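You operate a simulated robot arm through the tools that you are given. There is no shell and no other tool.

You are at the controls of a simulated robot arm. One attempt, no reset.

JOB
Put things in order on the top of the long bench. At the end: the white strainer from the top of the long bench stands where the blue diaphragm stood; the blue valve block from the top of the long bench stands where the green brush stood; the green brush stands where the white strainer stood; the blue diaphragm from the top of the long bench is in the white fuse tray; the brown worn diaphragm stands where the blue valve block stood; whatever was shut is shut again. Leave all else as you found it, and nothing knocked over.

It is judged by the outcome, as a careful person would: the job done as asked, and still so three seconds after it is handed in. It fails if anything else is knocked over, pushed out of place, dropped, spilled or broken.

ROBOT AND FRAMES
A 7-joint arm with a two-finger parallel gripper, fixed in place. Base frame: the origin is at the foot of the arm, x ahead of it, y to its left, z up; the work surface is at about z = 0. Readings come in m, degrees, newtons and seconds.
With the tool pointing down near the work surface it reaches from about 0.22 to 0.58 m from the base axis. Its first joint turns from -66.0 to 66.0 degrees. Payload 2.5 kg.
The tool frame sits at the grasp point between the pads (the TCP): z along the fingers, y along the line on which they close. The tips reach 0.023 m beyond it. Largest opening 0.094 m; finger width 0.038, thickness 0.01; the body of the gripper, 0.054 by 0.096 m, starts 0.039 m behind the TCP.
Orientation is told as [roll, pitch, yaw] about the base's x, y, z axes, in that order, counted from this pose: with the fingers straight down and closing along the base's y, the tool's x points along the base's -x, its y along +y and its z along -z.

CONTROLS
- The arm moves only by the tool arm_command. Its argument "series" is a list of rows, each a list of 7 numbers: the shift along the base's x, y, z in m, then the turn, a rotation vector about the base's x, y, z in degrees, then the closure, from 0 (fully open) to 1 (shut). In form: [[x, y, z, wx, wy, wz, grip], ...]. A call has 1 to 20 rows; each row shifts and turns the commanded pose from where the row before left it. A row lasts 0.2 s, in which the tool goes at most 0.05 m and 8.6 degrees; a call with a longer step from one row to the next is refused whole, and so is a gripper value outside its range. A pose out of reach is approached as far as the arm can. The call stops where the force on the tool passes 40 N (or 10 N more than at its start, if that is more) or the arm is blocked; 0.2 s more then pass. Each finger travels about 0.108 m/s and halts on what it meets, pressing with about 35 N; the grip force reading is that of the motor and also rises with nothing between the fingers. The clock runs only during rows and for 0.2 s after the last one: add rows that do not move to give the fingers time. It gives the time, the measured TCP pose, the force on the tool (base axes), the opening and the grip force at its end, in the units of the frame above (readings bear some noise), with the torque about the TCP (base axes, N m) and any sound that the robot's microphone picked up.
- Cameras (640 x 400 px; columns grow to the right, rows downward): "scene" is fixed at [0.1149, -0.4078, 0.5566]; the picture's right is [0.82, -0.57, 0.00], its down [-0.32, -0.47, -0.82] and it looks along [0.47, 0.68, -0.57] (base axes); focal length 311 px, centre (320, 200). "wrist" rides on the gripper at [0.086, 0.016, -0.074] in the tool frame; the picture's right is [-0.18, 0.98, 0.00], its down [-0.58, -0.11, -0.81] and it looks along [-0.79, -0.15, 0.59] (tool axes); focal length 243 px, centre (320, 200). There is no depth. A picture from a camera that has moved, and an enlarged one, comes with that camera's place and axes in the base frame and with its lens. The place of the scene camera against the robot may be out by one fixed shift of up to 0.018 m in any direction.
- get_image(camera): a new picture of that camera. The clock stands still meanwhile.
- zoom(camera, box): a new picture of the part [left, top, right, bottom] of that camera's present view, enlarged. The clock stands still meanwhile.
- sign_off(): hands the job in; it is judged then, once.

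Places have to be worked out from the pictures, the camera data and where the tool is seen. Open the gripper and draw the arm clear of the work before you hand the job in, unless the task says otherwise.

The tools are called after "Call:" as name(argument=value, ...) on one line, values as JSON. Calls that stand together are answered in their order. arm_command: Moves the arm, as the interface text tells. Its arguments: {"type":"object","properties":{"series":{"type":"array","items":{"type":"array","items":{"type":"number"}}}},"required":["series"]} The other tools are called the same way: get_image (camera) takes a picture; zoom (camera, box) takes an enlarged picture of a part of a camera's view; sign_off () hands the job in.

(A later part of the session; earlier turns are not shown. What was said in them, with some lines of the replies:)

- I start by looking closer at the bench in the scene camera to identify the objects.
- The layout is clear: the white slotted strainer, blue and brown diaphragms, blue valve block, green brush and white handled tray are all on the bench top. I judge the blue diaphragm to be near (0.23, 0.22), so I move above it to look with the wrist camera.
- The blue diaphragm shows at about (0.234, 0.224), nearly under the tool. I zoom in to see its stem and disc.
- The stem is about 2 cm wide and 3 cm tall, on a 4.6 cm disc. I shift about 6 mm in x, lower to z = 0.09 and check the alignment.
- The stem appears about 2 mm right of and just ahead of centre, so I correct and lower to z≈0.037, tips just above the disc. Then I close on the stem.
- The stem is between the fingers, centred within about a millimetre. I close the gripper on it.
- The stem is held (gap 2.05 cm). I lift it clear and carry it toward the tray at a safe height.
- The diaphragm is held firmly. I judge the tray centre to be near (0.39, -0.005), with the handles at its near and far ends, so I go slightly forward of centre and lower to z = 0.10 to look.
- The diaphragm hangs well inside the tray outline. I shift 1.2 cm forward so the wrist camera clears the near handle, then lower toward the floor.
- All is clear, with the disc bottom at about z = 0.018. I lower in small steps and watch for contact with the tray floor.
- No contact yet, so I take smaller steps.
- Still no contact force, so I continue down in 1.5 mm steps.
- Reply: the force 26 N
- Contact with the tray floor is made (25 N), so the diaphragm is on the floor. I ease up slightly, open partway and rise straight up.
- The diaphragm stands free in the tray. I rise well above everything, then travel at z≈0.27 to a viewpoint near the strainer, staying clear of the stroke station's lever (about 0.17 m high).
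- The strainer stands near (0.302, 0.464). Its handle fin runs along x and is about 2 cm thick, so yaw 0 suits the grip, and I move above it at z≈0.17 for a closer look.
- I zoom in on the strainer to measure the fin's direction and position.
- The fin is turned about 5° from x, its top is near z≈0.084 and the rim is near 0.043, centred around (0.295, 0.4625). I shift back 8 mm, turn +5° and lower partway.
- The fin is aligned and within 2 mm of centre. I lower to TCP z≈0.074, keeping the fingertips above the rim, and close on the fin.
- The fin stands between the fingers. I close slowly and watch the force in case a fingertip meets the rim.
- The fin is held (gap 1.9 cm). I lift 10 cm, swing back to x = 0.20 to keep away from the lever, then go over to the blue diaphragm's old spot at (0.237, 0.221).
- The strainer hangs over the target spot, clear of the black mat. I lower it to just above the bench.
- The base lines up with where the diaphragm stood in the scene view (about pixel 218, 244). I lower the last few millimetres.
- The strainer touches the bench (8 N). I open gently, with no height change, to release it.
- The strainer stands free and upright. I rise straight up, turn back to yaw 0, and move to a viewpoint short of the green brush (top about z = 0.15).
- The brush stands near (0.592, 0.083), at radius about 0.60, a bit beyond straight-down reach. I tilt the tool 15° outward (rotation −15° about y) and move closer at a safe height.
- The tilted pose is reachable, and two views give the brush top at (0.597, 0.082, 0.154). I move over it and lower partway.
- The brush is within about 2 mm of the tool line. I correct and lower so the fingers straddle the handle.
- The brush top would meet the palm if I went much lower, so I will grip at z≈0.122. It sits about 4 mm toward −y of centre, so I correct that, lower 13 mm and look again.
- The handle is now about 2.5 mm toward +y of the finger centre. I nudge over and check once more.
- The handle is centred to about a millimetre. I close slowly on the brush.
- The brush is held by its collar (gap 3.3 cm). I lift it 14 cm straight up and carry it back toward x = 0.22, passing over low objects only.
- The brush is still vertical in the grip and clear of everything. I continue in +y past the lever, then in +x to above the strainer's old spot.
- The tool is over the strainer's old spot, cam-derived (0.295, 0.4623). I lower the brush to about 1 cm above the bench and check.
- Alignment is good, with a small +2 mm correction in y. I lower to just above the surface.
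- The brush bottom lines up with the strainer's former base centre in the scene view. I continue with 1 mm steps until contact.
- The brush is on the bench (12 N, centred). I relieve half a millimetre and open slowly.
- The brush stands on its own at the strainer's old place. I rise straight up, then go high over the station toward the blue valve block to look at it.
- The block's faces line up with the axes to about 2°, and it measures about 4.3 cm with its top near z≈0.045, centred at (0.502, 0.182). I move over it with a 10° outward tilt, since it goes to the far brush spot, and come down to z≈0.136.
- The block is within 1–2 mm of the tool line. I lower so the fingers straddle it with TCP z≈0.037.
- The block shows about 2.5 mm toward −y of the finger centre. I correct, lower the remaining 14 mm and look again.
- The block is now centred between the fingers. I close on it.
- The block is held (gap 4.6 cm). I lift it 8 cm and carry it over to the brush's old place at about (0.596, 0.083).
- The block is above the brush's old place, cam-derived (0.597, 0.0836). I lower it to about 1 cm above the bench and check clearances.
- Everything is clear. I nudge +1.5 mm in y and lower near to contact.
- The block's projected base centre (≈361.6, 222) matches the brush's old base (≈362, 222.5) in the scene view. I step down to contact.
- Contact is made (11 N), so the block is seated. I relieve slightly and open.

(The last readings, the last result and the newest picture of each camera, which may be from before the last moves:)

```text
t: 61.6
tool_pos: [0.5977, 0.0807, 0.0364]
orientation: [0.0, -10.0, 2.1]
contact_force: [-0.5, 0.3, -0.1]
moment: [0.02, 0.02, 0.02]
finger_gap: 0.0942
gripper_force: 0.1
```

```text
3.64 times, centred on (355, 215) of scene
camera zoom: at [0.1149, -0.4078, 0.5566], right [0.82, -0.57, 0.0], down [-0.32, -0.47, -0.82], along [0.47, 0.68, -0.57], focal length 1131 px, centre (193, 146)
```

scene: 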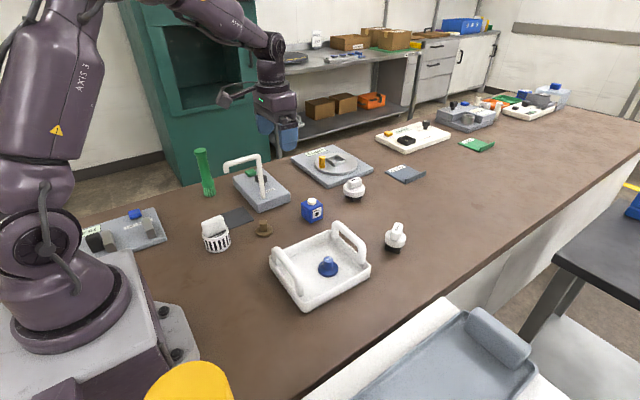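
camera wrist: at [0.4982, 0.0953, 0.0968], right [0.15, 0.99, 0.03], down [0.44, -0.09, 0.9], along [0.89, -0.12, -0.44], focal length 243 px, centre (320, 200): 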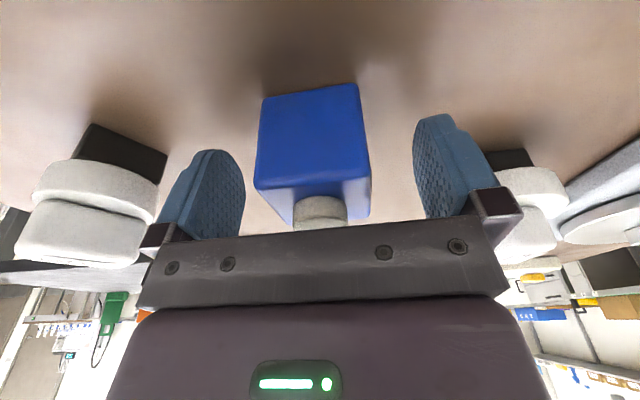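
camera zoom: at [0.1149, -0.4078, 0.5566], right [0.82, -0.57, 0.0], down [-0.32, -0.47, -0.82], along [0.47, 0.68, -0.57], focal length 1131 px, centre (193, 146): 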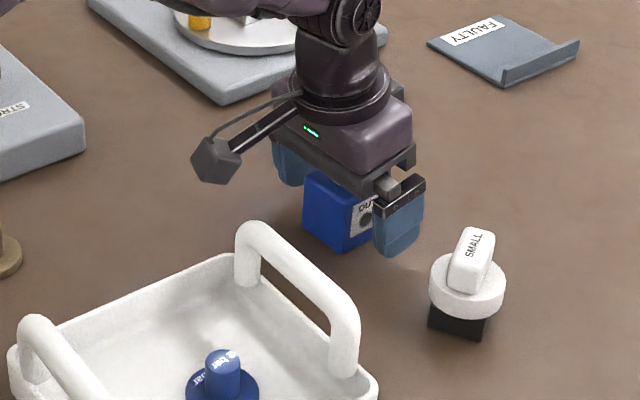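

The block stands free where the brush was. I rise straight up and go back over the brown worn diaphragm near (0.353, 0.202).

Call:
arm_command(series=[[0, 0, 0.025, 0, 0, 0, 0], [0, 0, 0.045, 0, 0, 0, 0], [0, 0, 0.045, 0, 0, 0, 0], [0, 0, 0.045, 0, 0, 0, 0], [-0.0347, 0.0168, 0, 0, 5, 0, 0], [-0.0347, 0.0168, 0, 0, 5, 0, 0], [-0.0347, 0.0168, 0, 0, 0, -2, 0], [-0.0347, 0.0168, 0, 0, 0, 0, 0], [-0.0347, 0.0168, 0, 0, 0, 0, 0], [-0.0347, 0.0168, 0, 0, 0, 0, 0], [-0.0347, 0.0168, 0, 0, 0, 0, 0], [0, 0, -0.03, 0, 0, 0, 0], [0, 0, 0, 0, 0, 0, 0]])

Call:
get_image(camera="wrist")

Call:
get_image(camera="scene")

```text
t: 64.4
tool_pos: [0.3587, 0.2003, 0.1696]
orientation: [0.4, 0.0, 0.0]
contact_force: [0.6, 0.0, 0.5]
moment: [0.02, -0.02, 0.04]
finger_gap: 0.0941
gripper_force: 0.1
```

```text
taken
camera wrist: at [0.2713, 0.2177, 0.2452], right [0.18, 0.98, 0.01], down [0.58, -0.11, 0.81], along [0.79, -0.15, -0.59], focal length 243 px, centre (320, 200)
```

wrist: 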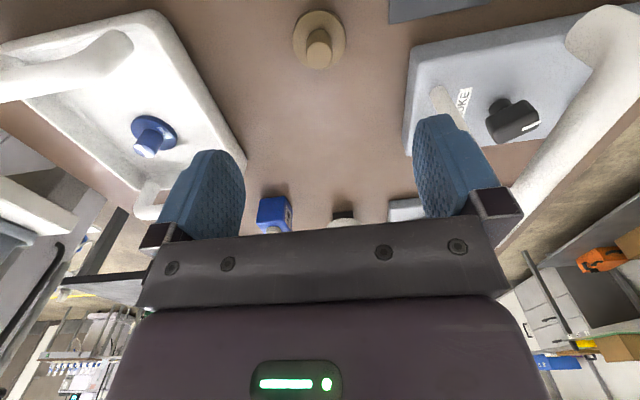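

```text
taken
```

scene: 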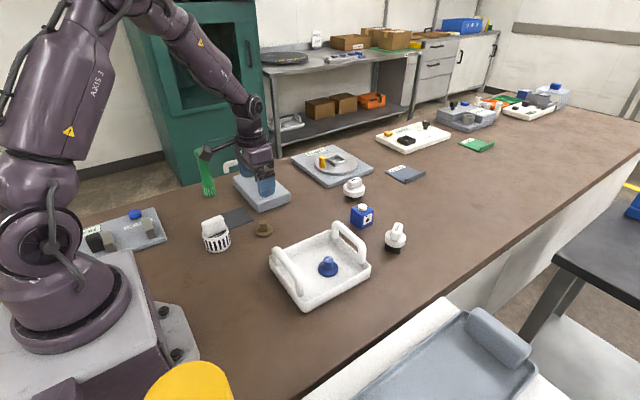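

Call:
zoom(camera="wrist", box=[270, 0, 370, 90])

Call:
zoom(camera="scene", box=[190, 160, 310, 260])

```text
4.44 times, centred on (320, 45) of wrist
camera zoom: at [0.2713, 0.2177, 0.2452], right [0.18, 0.98, 0.01], down [0.58, -0.11, 0.81], along [0.79, -0.15, -0.59], focal length 1078 px, centre (320, 889)
```

zoom: 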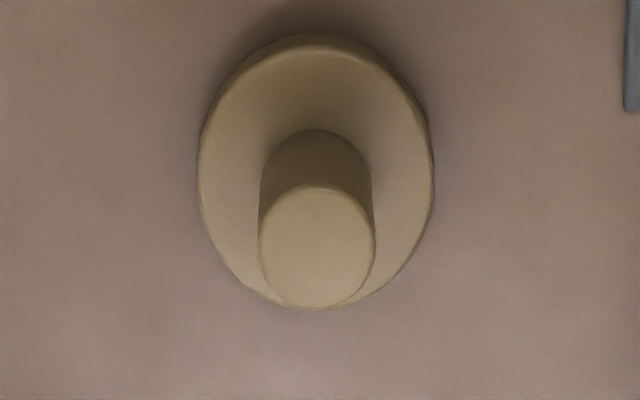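

```text
4.00 times, centred on (250, 210) of scene
camera zoom: at [0.1149, -0.4078, 0.5566], right [0.82, -0.57, 0.0], down [-0.32, -0.47, -0.82], along [0.47, 0.68, -0.57], focal length 1245 px, centre (600, 160)
```

zoom: 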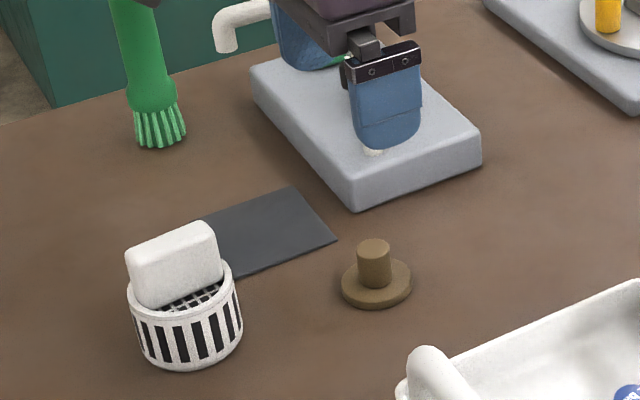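

The brown diaphragm is at about (0.357, 0.201), right under the tool. I narrow the fingers a little, because the station corner is near, and lower partway.

Call:
arm_command(series=[[0, -0.0005, -0.03, -0.4, 0, 0, 0.25], [0, 0, -0.03, 0, 0, 0, 0.25], [0, 0, -0.025, 0, 0, 0, 0.25], [0, 0, 0, 0, 0, 0, 0.25]])

Call:
get_image(camera="wrist")

```text
t: 65.4
tool_pos: [0.3557, 0.1991, 0.0833]
orientation: [-0.1, -0.1, -0.1]
contact_force: [-0.1, -0.7, 0.2]
moment: [0.01, -0.03, 0.01]
finger_gap: 0.0705
gripper_force: 0.0
```

```text
taken
camera wrist: at [0.2682, 0.2168, 0.1583], right [0.18, 0.98, 0.0], down [0.58, -0.11, 0.81], along [0.79, -0.15, -0.59], focal length 243 px, centre (320, 200)
```

wrist: 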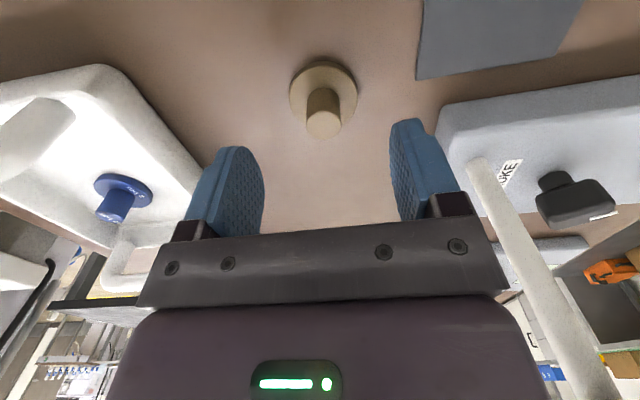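

The stem is within 2 mm. I correct and lower to grip height.

Call:
arm_command(series=[[0.0015, 0.001, -0.02, 0, 0, 0, 0.25], [0, 0, -0.025, 0, 0, 0, 0.25], [0, 0, 0, 0, 0, 0, 0.25]])

Call:
get_image(camera="wrist")

Call:
zoom(camera="scene", box=[210, 170, 310, 250])

```text
t: 66.2
tool_pos: [0.3569, 0.1995, 0.0378]
orientation: [0.0, 0.0, 0.0]
contact_force: [-0.5, 0.1, -0.6]
moment: [-0.02, -0.01, -0.03]
finger_gap: 0.0706
gripper_force: 0.1
```

```text
taken
camera wrist: at [0.2696, 0.2165, 0.1137], right [0.18, 0.98, 0.0], down [0.58, -0.11, 0.81], along [0.79, -0.15, -0.59], focal length 243 px, centre (320, 200)
```

wrist: 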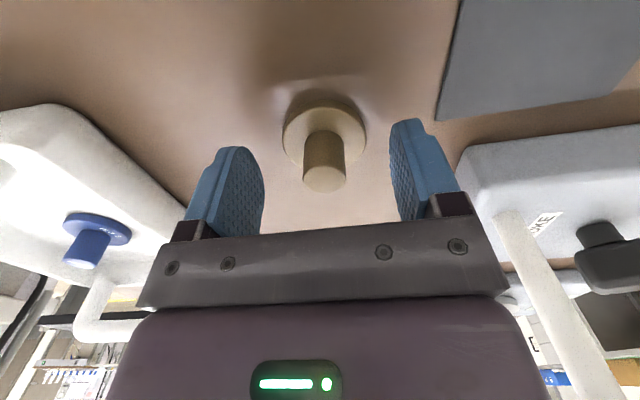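

```text
5.00 times, centred on (260, 210) of scene
camera zoom: at [0.1149, -0.4078, 0.5566], right [0.82, -0.57, 0.0], down [-0.32, -0.47, -0.82], along [0.47, 0.68, -0.57], focal length 1556 px, centre (620, 150)
```

zoom: 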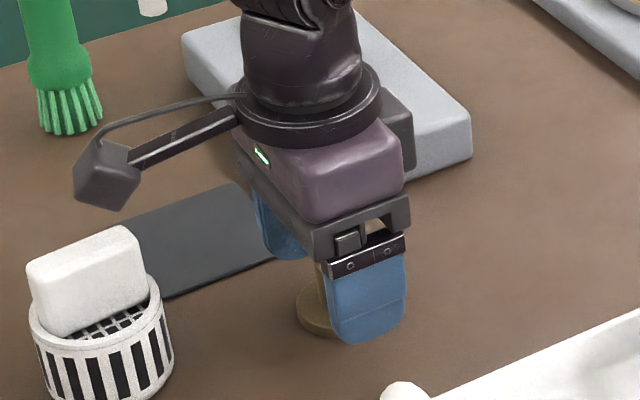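

The stem is between the pads (about 1 mm off), and the wrist camera clears the strainer. I close on it.

Call:
arm_command(series=[[0, 0.001, 0, 0, 0, 0, 0.25], [0, 0, 0, 0, 0, 0, 0.5], [0, 0, 0, 0, 0, 0, 0.75], [0, 0, 0, 0, 0, 0, 1], [0, 0, 0, 0, 0, 0, 1]])

Call:
get_image(camera="wrist")

```text
t: 67.4
tool_pos: [0.356, 0.1991, 0.0384]
orientation: [0.0, 0.0, 0.0]
contact_force: [0.8, -0.6, 0.8]
moment: [-0.04, 0.0, -0.03]
finger_gap: 0.0203
gripper_force: 34.5
```

```text
taken
camera wrist: at [0.2692, 0.2179, 0.1141], right [0.18, 0.98, 0.0], down [0.58, -0.11, 0.81], along [0.79, -0.15, -0.59], focal length 243 px, centre (320, 200)
```

wrist: 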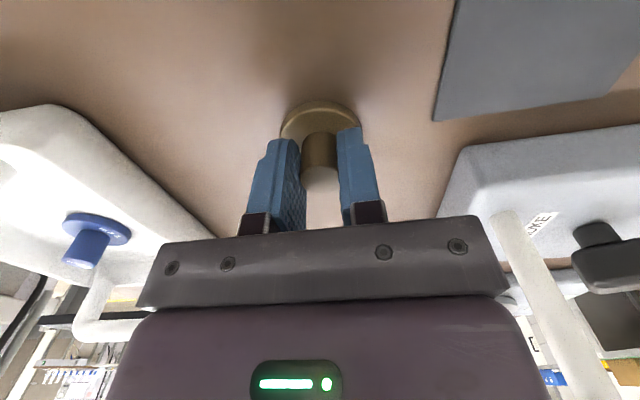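

The brown diaphragm is held (gap 2.0 cm). I lift it 8 cm and carry it to the valve block's old place at (0.5015, 0.182).

Call:
arm_command(series=[[0, 0, 0.02, 0, 0, 0, 1], [0, 0, 0.03, 0, 0, 0, 1], [0, 0, 0.03, 0, 0, 0, 1], [0.0365, -0.005, 0, 0, 0, 0, 1], [0.0365, -0.005, 0, 0, 0, 0, 1], [0.0365, -0.005, 0, 0, 0, 0, 1], [0.0365, -0.005, 0, 0, 0, 0, 1], [0, 0, 0, 0, 0, 0, 1]])

Call:
get_image(camera="wrist")

Call:
get_image(camera="scene")

```text
t: 69.2
tool_pos: [0.5022, 0.1788, 0.1166]
orientation: [-0.1, 0.1, 0.1]
contact_force: [-0.9, 0.3, 0.3]
moment: [0.02, -0.03, 0.0]
finger_gap: 0.0199
gripper_force: 34.8
```

```text
taken
camera wrist: at [0.4156, 0.1975, 0.1921], right [0.18, 0.98, 0.0], down [0.58, -0.11, 0.81], along [0.79, -0.15, -0.59], focal length 243 px, centre (320, 200)
```

wrist: 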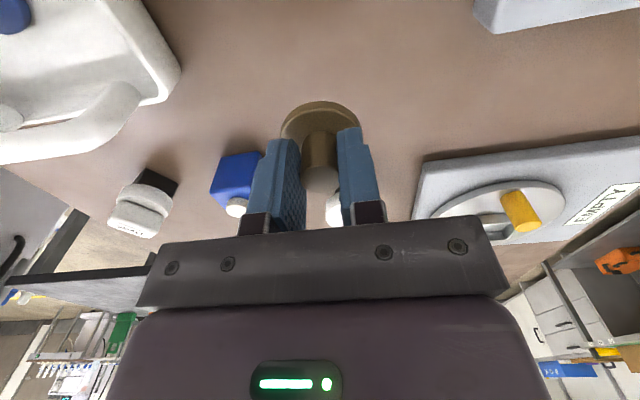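

```text
taken
```

scene: 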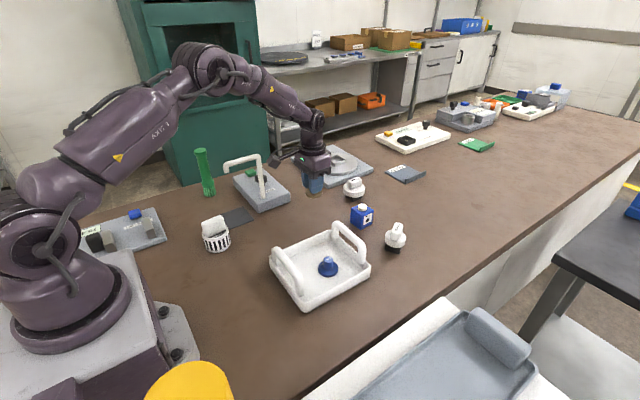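

Cam-derived position is (0.5016, 0.1815), right over the valve block's spot. I lower to just above the bench.

Call:
arm_command(series=[[0, 0, -0.025, 0, 0, 0, 1], [0, 0, -0.025, 0, 0, 0, 1], [0, 0, -0.02, 0, 0, 0, 1], [0, 0, 0, 0, 0, 0, 1]])

Call:
get_image(camera="wrist")

Call:
zoom(camera="scene", box=[260, 150, 370, 250])

```text
t: 70.2
tool_pos: [0.5019, 0.1812, 0.0444]
orientation: [0.0, 0.0, 0.1]
contact_force: [0.8, 0.6, -0.5]
moment: [-0.01, -0.03, 0.01]
finger_gap: 0.0207
gripper_force: 34.9
```

```text
taken
camera wrist: at [0.4156, 0.1979, 0.1213], right [0.18, 0.98, 0.0], down [0.58, -0.11, 0.81], along [0.79, -0.15, -0.59], focal length 243 px, centre (320, 200)
```

wrist: 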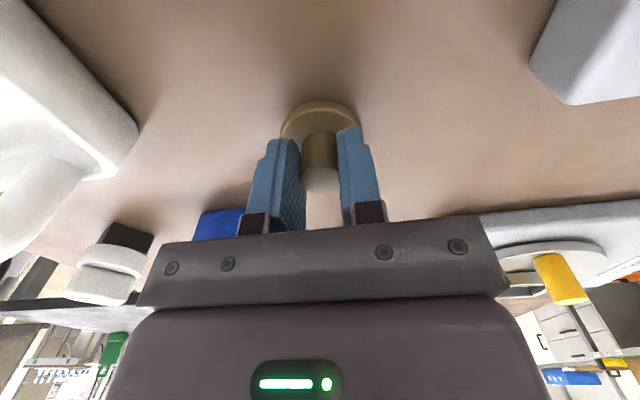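

```text
4.00 times, centred on (315, 200) of scene
camera zoom: at [0.1149, -0.4078, 0.5566], right [0.82, -0.57, 0.0], down [-0.32, -0.47, -0.82], along [0.47, 0.68, -0.57], focal length 1245 px, centre (340, 200)
```

zoom: 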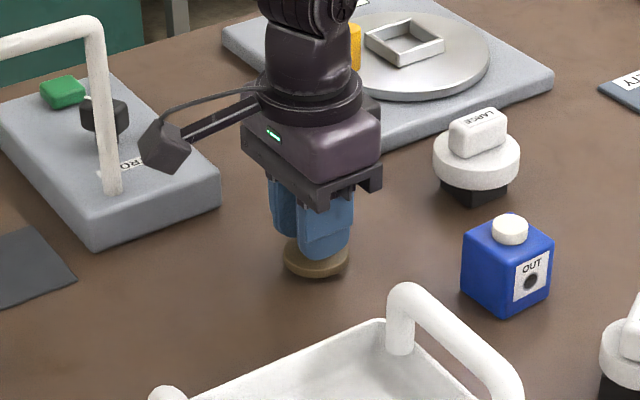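

Call:
arm_command(series=[[0, 0, -0.005, 0, 0, 0, 1], [0, 0, -0.003, 0, 0, 0, 1], [0, 0, 0, 0, 0, 0, 1]])

Call:
arm_command(series=[[0, 0, -0.0012, 0, 0, 0, 1], [0, 0, 0, 0, 0, 0, 1]])

```text
t: 71.0
tool_pos: [0.503, 0.1789, 0.0382]
orientation: [-0.2, -0.1, 0.0]
contact_force: [-2.6, -2.3, 6.4]
moment: [-0.09, 0.07, -0.03]
finger_gap: 0.0205
gripper_force: 34.8
```

```text
t: 71.6
tool_pos: [0.5028, 0.1806, 0.0388]
orientation: [0.0, -0.2, 0.0]
contact_force: [-2.7, -1.8, 15.6]
moment: [-0.08, 0.02, -0.03]
finger_gap: 0.0204
gripper_force: 34.3
```

The diaphragm is seated on the bench (15 N). I relieve 1 mm and open.

Call:
arm_command(series=[[0, 0, 0.001, 0, 0, 0, 1], [0, 0, 0, 0, 0, 0, 0.72], [0, 0, 0, 0, 0, 0, 0.5], [0, 0, 0, 0, 0, 0, 0.3], [0, 0, 0, 0, 0, 0, 0.3]])

Call:
get_image(camera="wrist")

```text
t: 72.8
tool_pos: [0.5023, 0.1792, 0.0392]
orientation: [-0.1, 0.0, -0.1]
contact_force: [0.2, 0.4, -0.8]
moment: [0.01, 0.02, 0.0]
finger_gap: 0.0657
gripper_force: 0.1
```

```text
taken
camera wrist: at [0.4151, 0.1978, 0.1143], right [0.18, 0.98, 0.0], down [0.58, -0.11, 0.81], along [0.79, -0.15, -0.59], focal length 243 px, centre (320, 200)
```

wrist: 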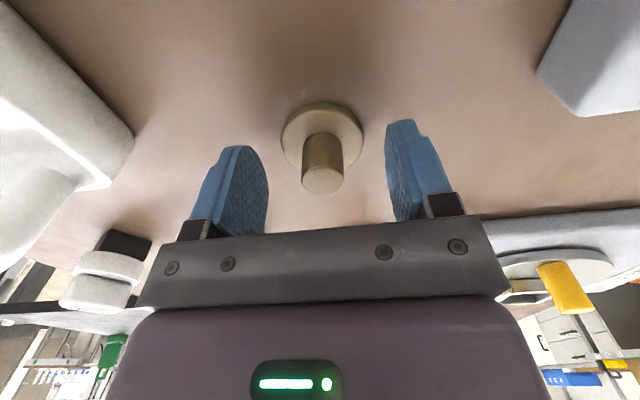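

The diaphragm stands free. I rise straight up and draw back to about the starting pose, then inspect the whole bench.

Call:
arm_command(series=[[0, 0, 0.03, 0, 0, 0, 0.3], [0, 0, 0.045, 0, 0, 0, 0.3], [0, 0, 0.045, 0, 0, 0, 0], [0, 0, 0.045, 0, 0, 0, 0], [0, 0, 0.045, 0, 0, 0, 0], [0, 0, 0.045, 0, 0, 0, 0], [-0.035, -0.007, 0.02, 0, 0, 0, 0], [-0.035, -0.007, 0.02, 0, 0, 0, 0], [-0.035, -0.007, 0, 0, 0, 0, 0], [-0.03, -0.007, 0, 0, 0, 0, 0], [0, 0, 0, 0, 0, 0, 0]])

Call:
get_image(camera="scene")

Call:
get_image(camera="wrist")

Call:
zoom(camera="scene", box=[180, 130, 420, 280])

Call:
zoom(camera="scene", box=[60, 140, 300, 290])

```text
t: 75.2
tool_pos: [0.3668, 0.1502, 0.3352]
orientation: [-0.1, -0.1, 0.0]
contact_force: [0.4, -0.2, 0.7]
moment: [-0.02, 0.0, 0.0]
finger_gap: 0.0942
gripper_force: 0.1
```

```text
taken
```

scene: 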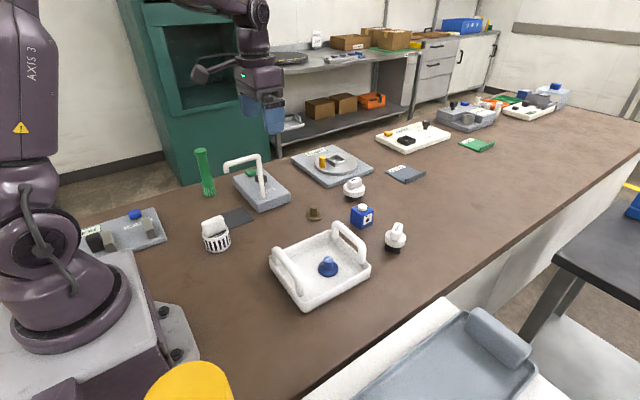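

```text
taken
camera wrist: at [0.2796, 0.1681, 0.4115], right [0.18, 0.98, 0.0], down [0.58, -0.11, 0.81], along [0.79, -0.15, -0.59], focal length 243 px, centre (320, 200)
```

wrist: 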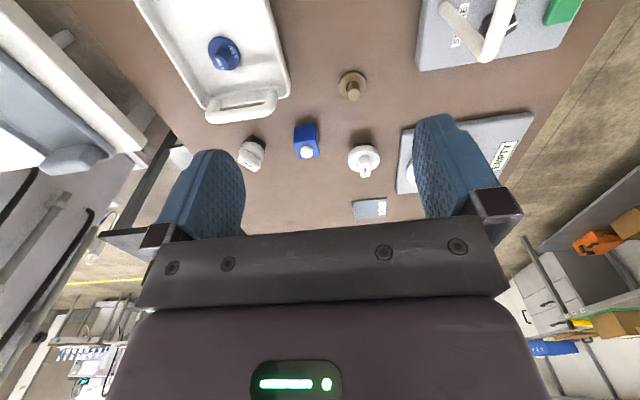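

```text
2.67 times, centred on (300, 205) of scene
camera zoom: at [0.1149, -0.4078, 0.5566], right [0.82, -0.57, 0.0], down [-0.32, -0.47, -0.82], along [0.47, 0.68, -0.57], focal length 830 px, centre (373, 187)
```

zoom: 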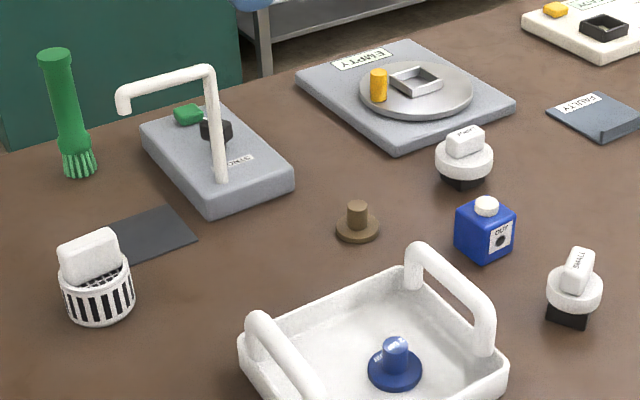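

```text
2.67 times, centred on (180, 215) of scene
camera zoom: at [0.1149, -0.4078, 0.5566], right [0.82, -0.57, 0.0], down [-0.32, -0.47, -0.82], along [0.47, 0.68, -0.57], focal length 830 px, centre (693, 160)
```

zoom: 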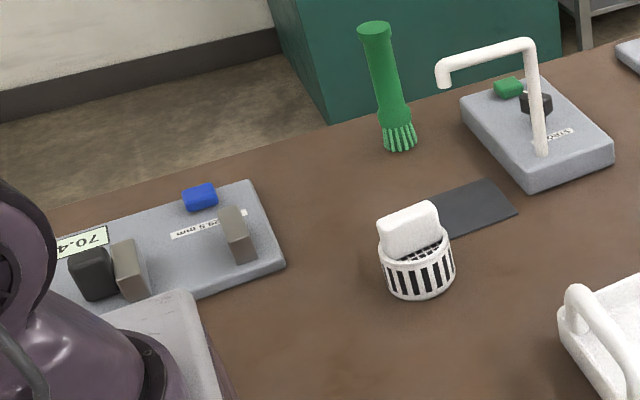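

Everything stands upright. I zoom in to verify the brown diaphragm's position against where the valve block stood, and to check the others.

Call:
zoom(camera="scene", box=[280, 180, 350, 240])

Call:
zoom(camera="wrist", box=[310, 50, 390, 130])

Call:
zoom(camera="scene", box=[360, 60, 600, 210])

Call:
zoom(camera="scene", box=[320, 180, 420, 260])

```text
6.67 times, centred on (315, 210) of scene
camera zoom: at [0.1149, -0.4078, 0.5566], right [0.82, -0.57, 0.0], down [-0.32, -0.47, -0.82], along [0.47, 0.68, -0.57], focal length 2074 px, centre (353, 133)
```

zoom: 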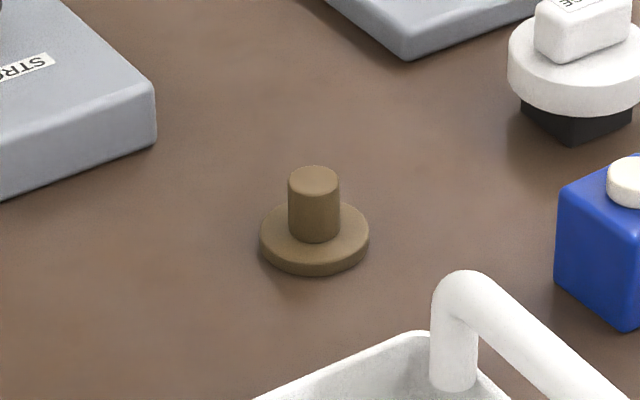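

```text
5.00 times, centred on (350, 90) of wrist
camera zoom: at [0.2796, 0.1681, 0.4115], right [0.18, 0.98, 0.0], down [0.58, -0.11, 0.81], along [0.79, -0.15, -0.59], focal length 1213 px, centre (170, 750)
```

zoom: 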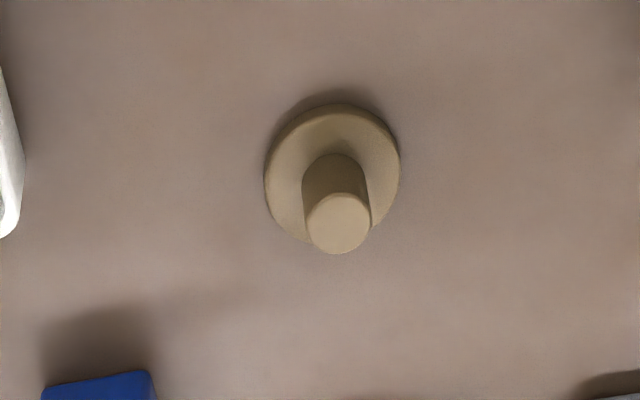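

```text
2.67 times, centred on (480, 135) of scene
camera zoom: at [0.1149, -0.4078, 0.5566], right [0.82, -0.57, 0.0], down [-0.32, -0.47, -0.82], along [0.47, 0.68, -0.57], focal length 830 px, centre (-107, 373)
```

zoom: 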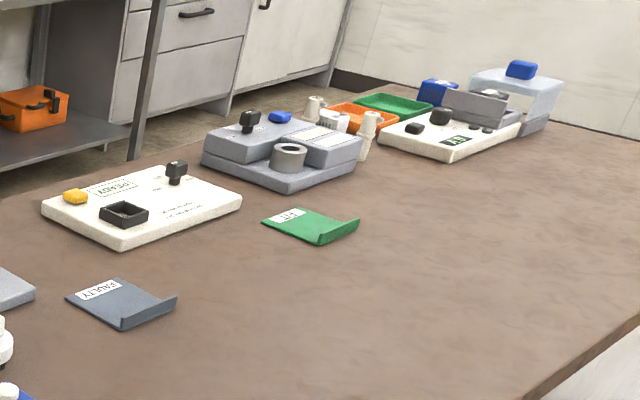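

```text
5.00 times, centred on (370, 220) of scene
camera zoom: at [0.1149, -0.4078, 0.5566], right [0.82, -0.57, 0.0], down [-0.32, -0.47, -0.82], along [0.47, 0.68, -0.57], focal length 1556 px, centre (70, 100)
```

zoom: 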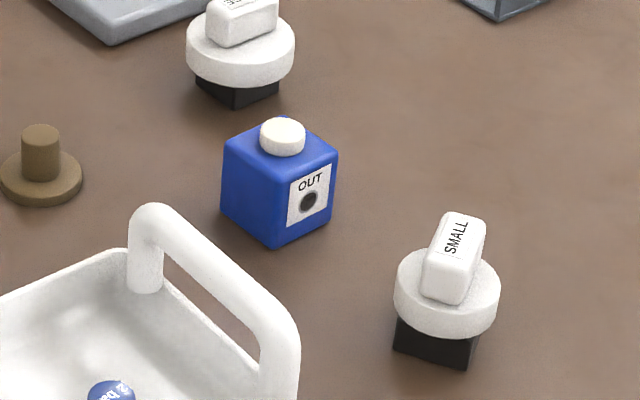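

All five items stand upright in their places, each within a few millimetres. The tray, stamps, stations and mat have not moved, nothing had to be opened, and the gripper is open with the arm clear, so I hand the job in.

Call:
sign_off()

```text
The job is handed in.
```

I finished all five moves and handed the job in. Everything was upright in the last pictures, and nothing else looked disturbed.

| Item | Now stands | Offset judged from the pictures |
|---|---|---|
| White strainer | where the blue diaphragm stood | about 2–3 mm |
| Blue valve block | where the green brush stood | about 2–3 mm |
| Green brush | where the white strainer stood | about 1–2 mm |
| Brown worn diaphragm | where the blue valve block stood | about 5–7 mm, further from the arm's base |
| Blue diaphragm | on the floor of the white tray with handles | – |

I left the brown diaphragm as it was because re-gripping it seemed riskier than a few millimetres' offset. I took the white tray with handles to be the fuse tray, as it was the only white tray I could see.

Nothing shut had to be opened. The gripper is open and the arm is back near its starting pose, clear of the work.
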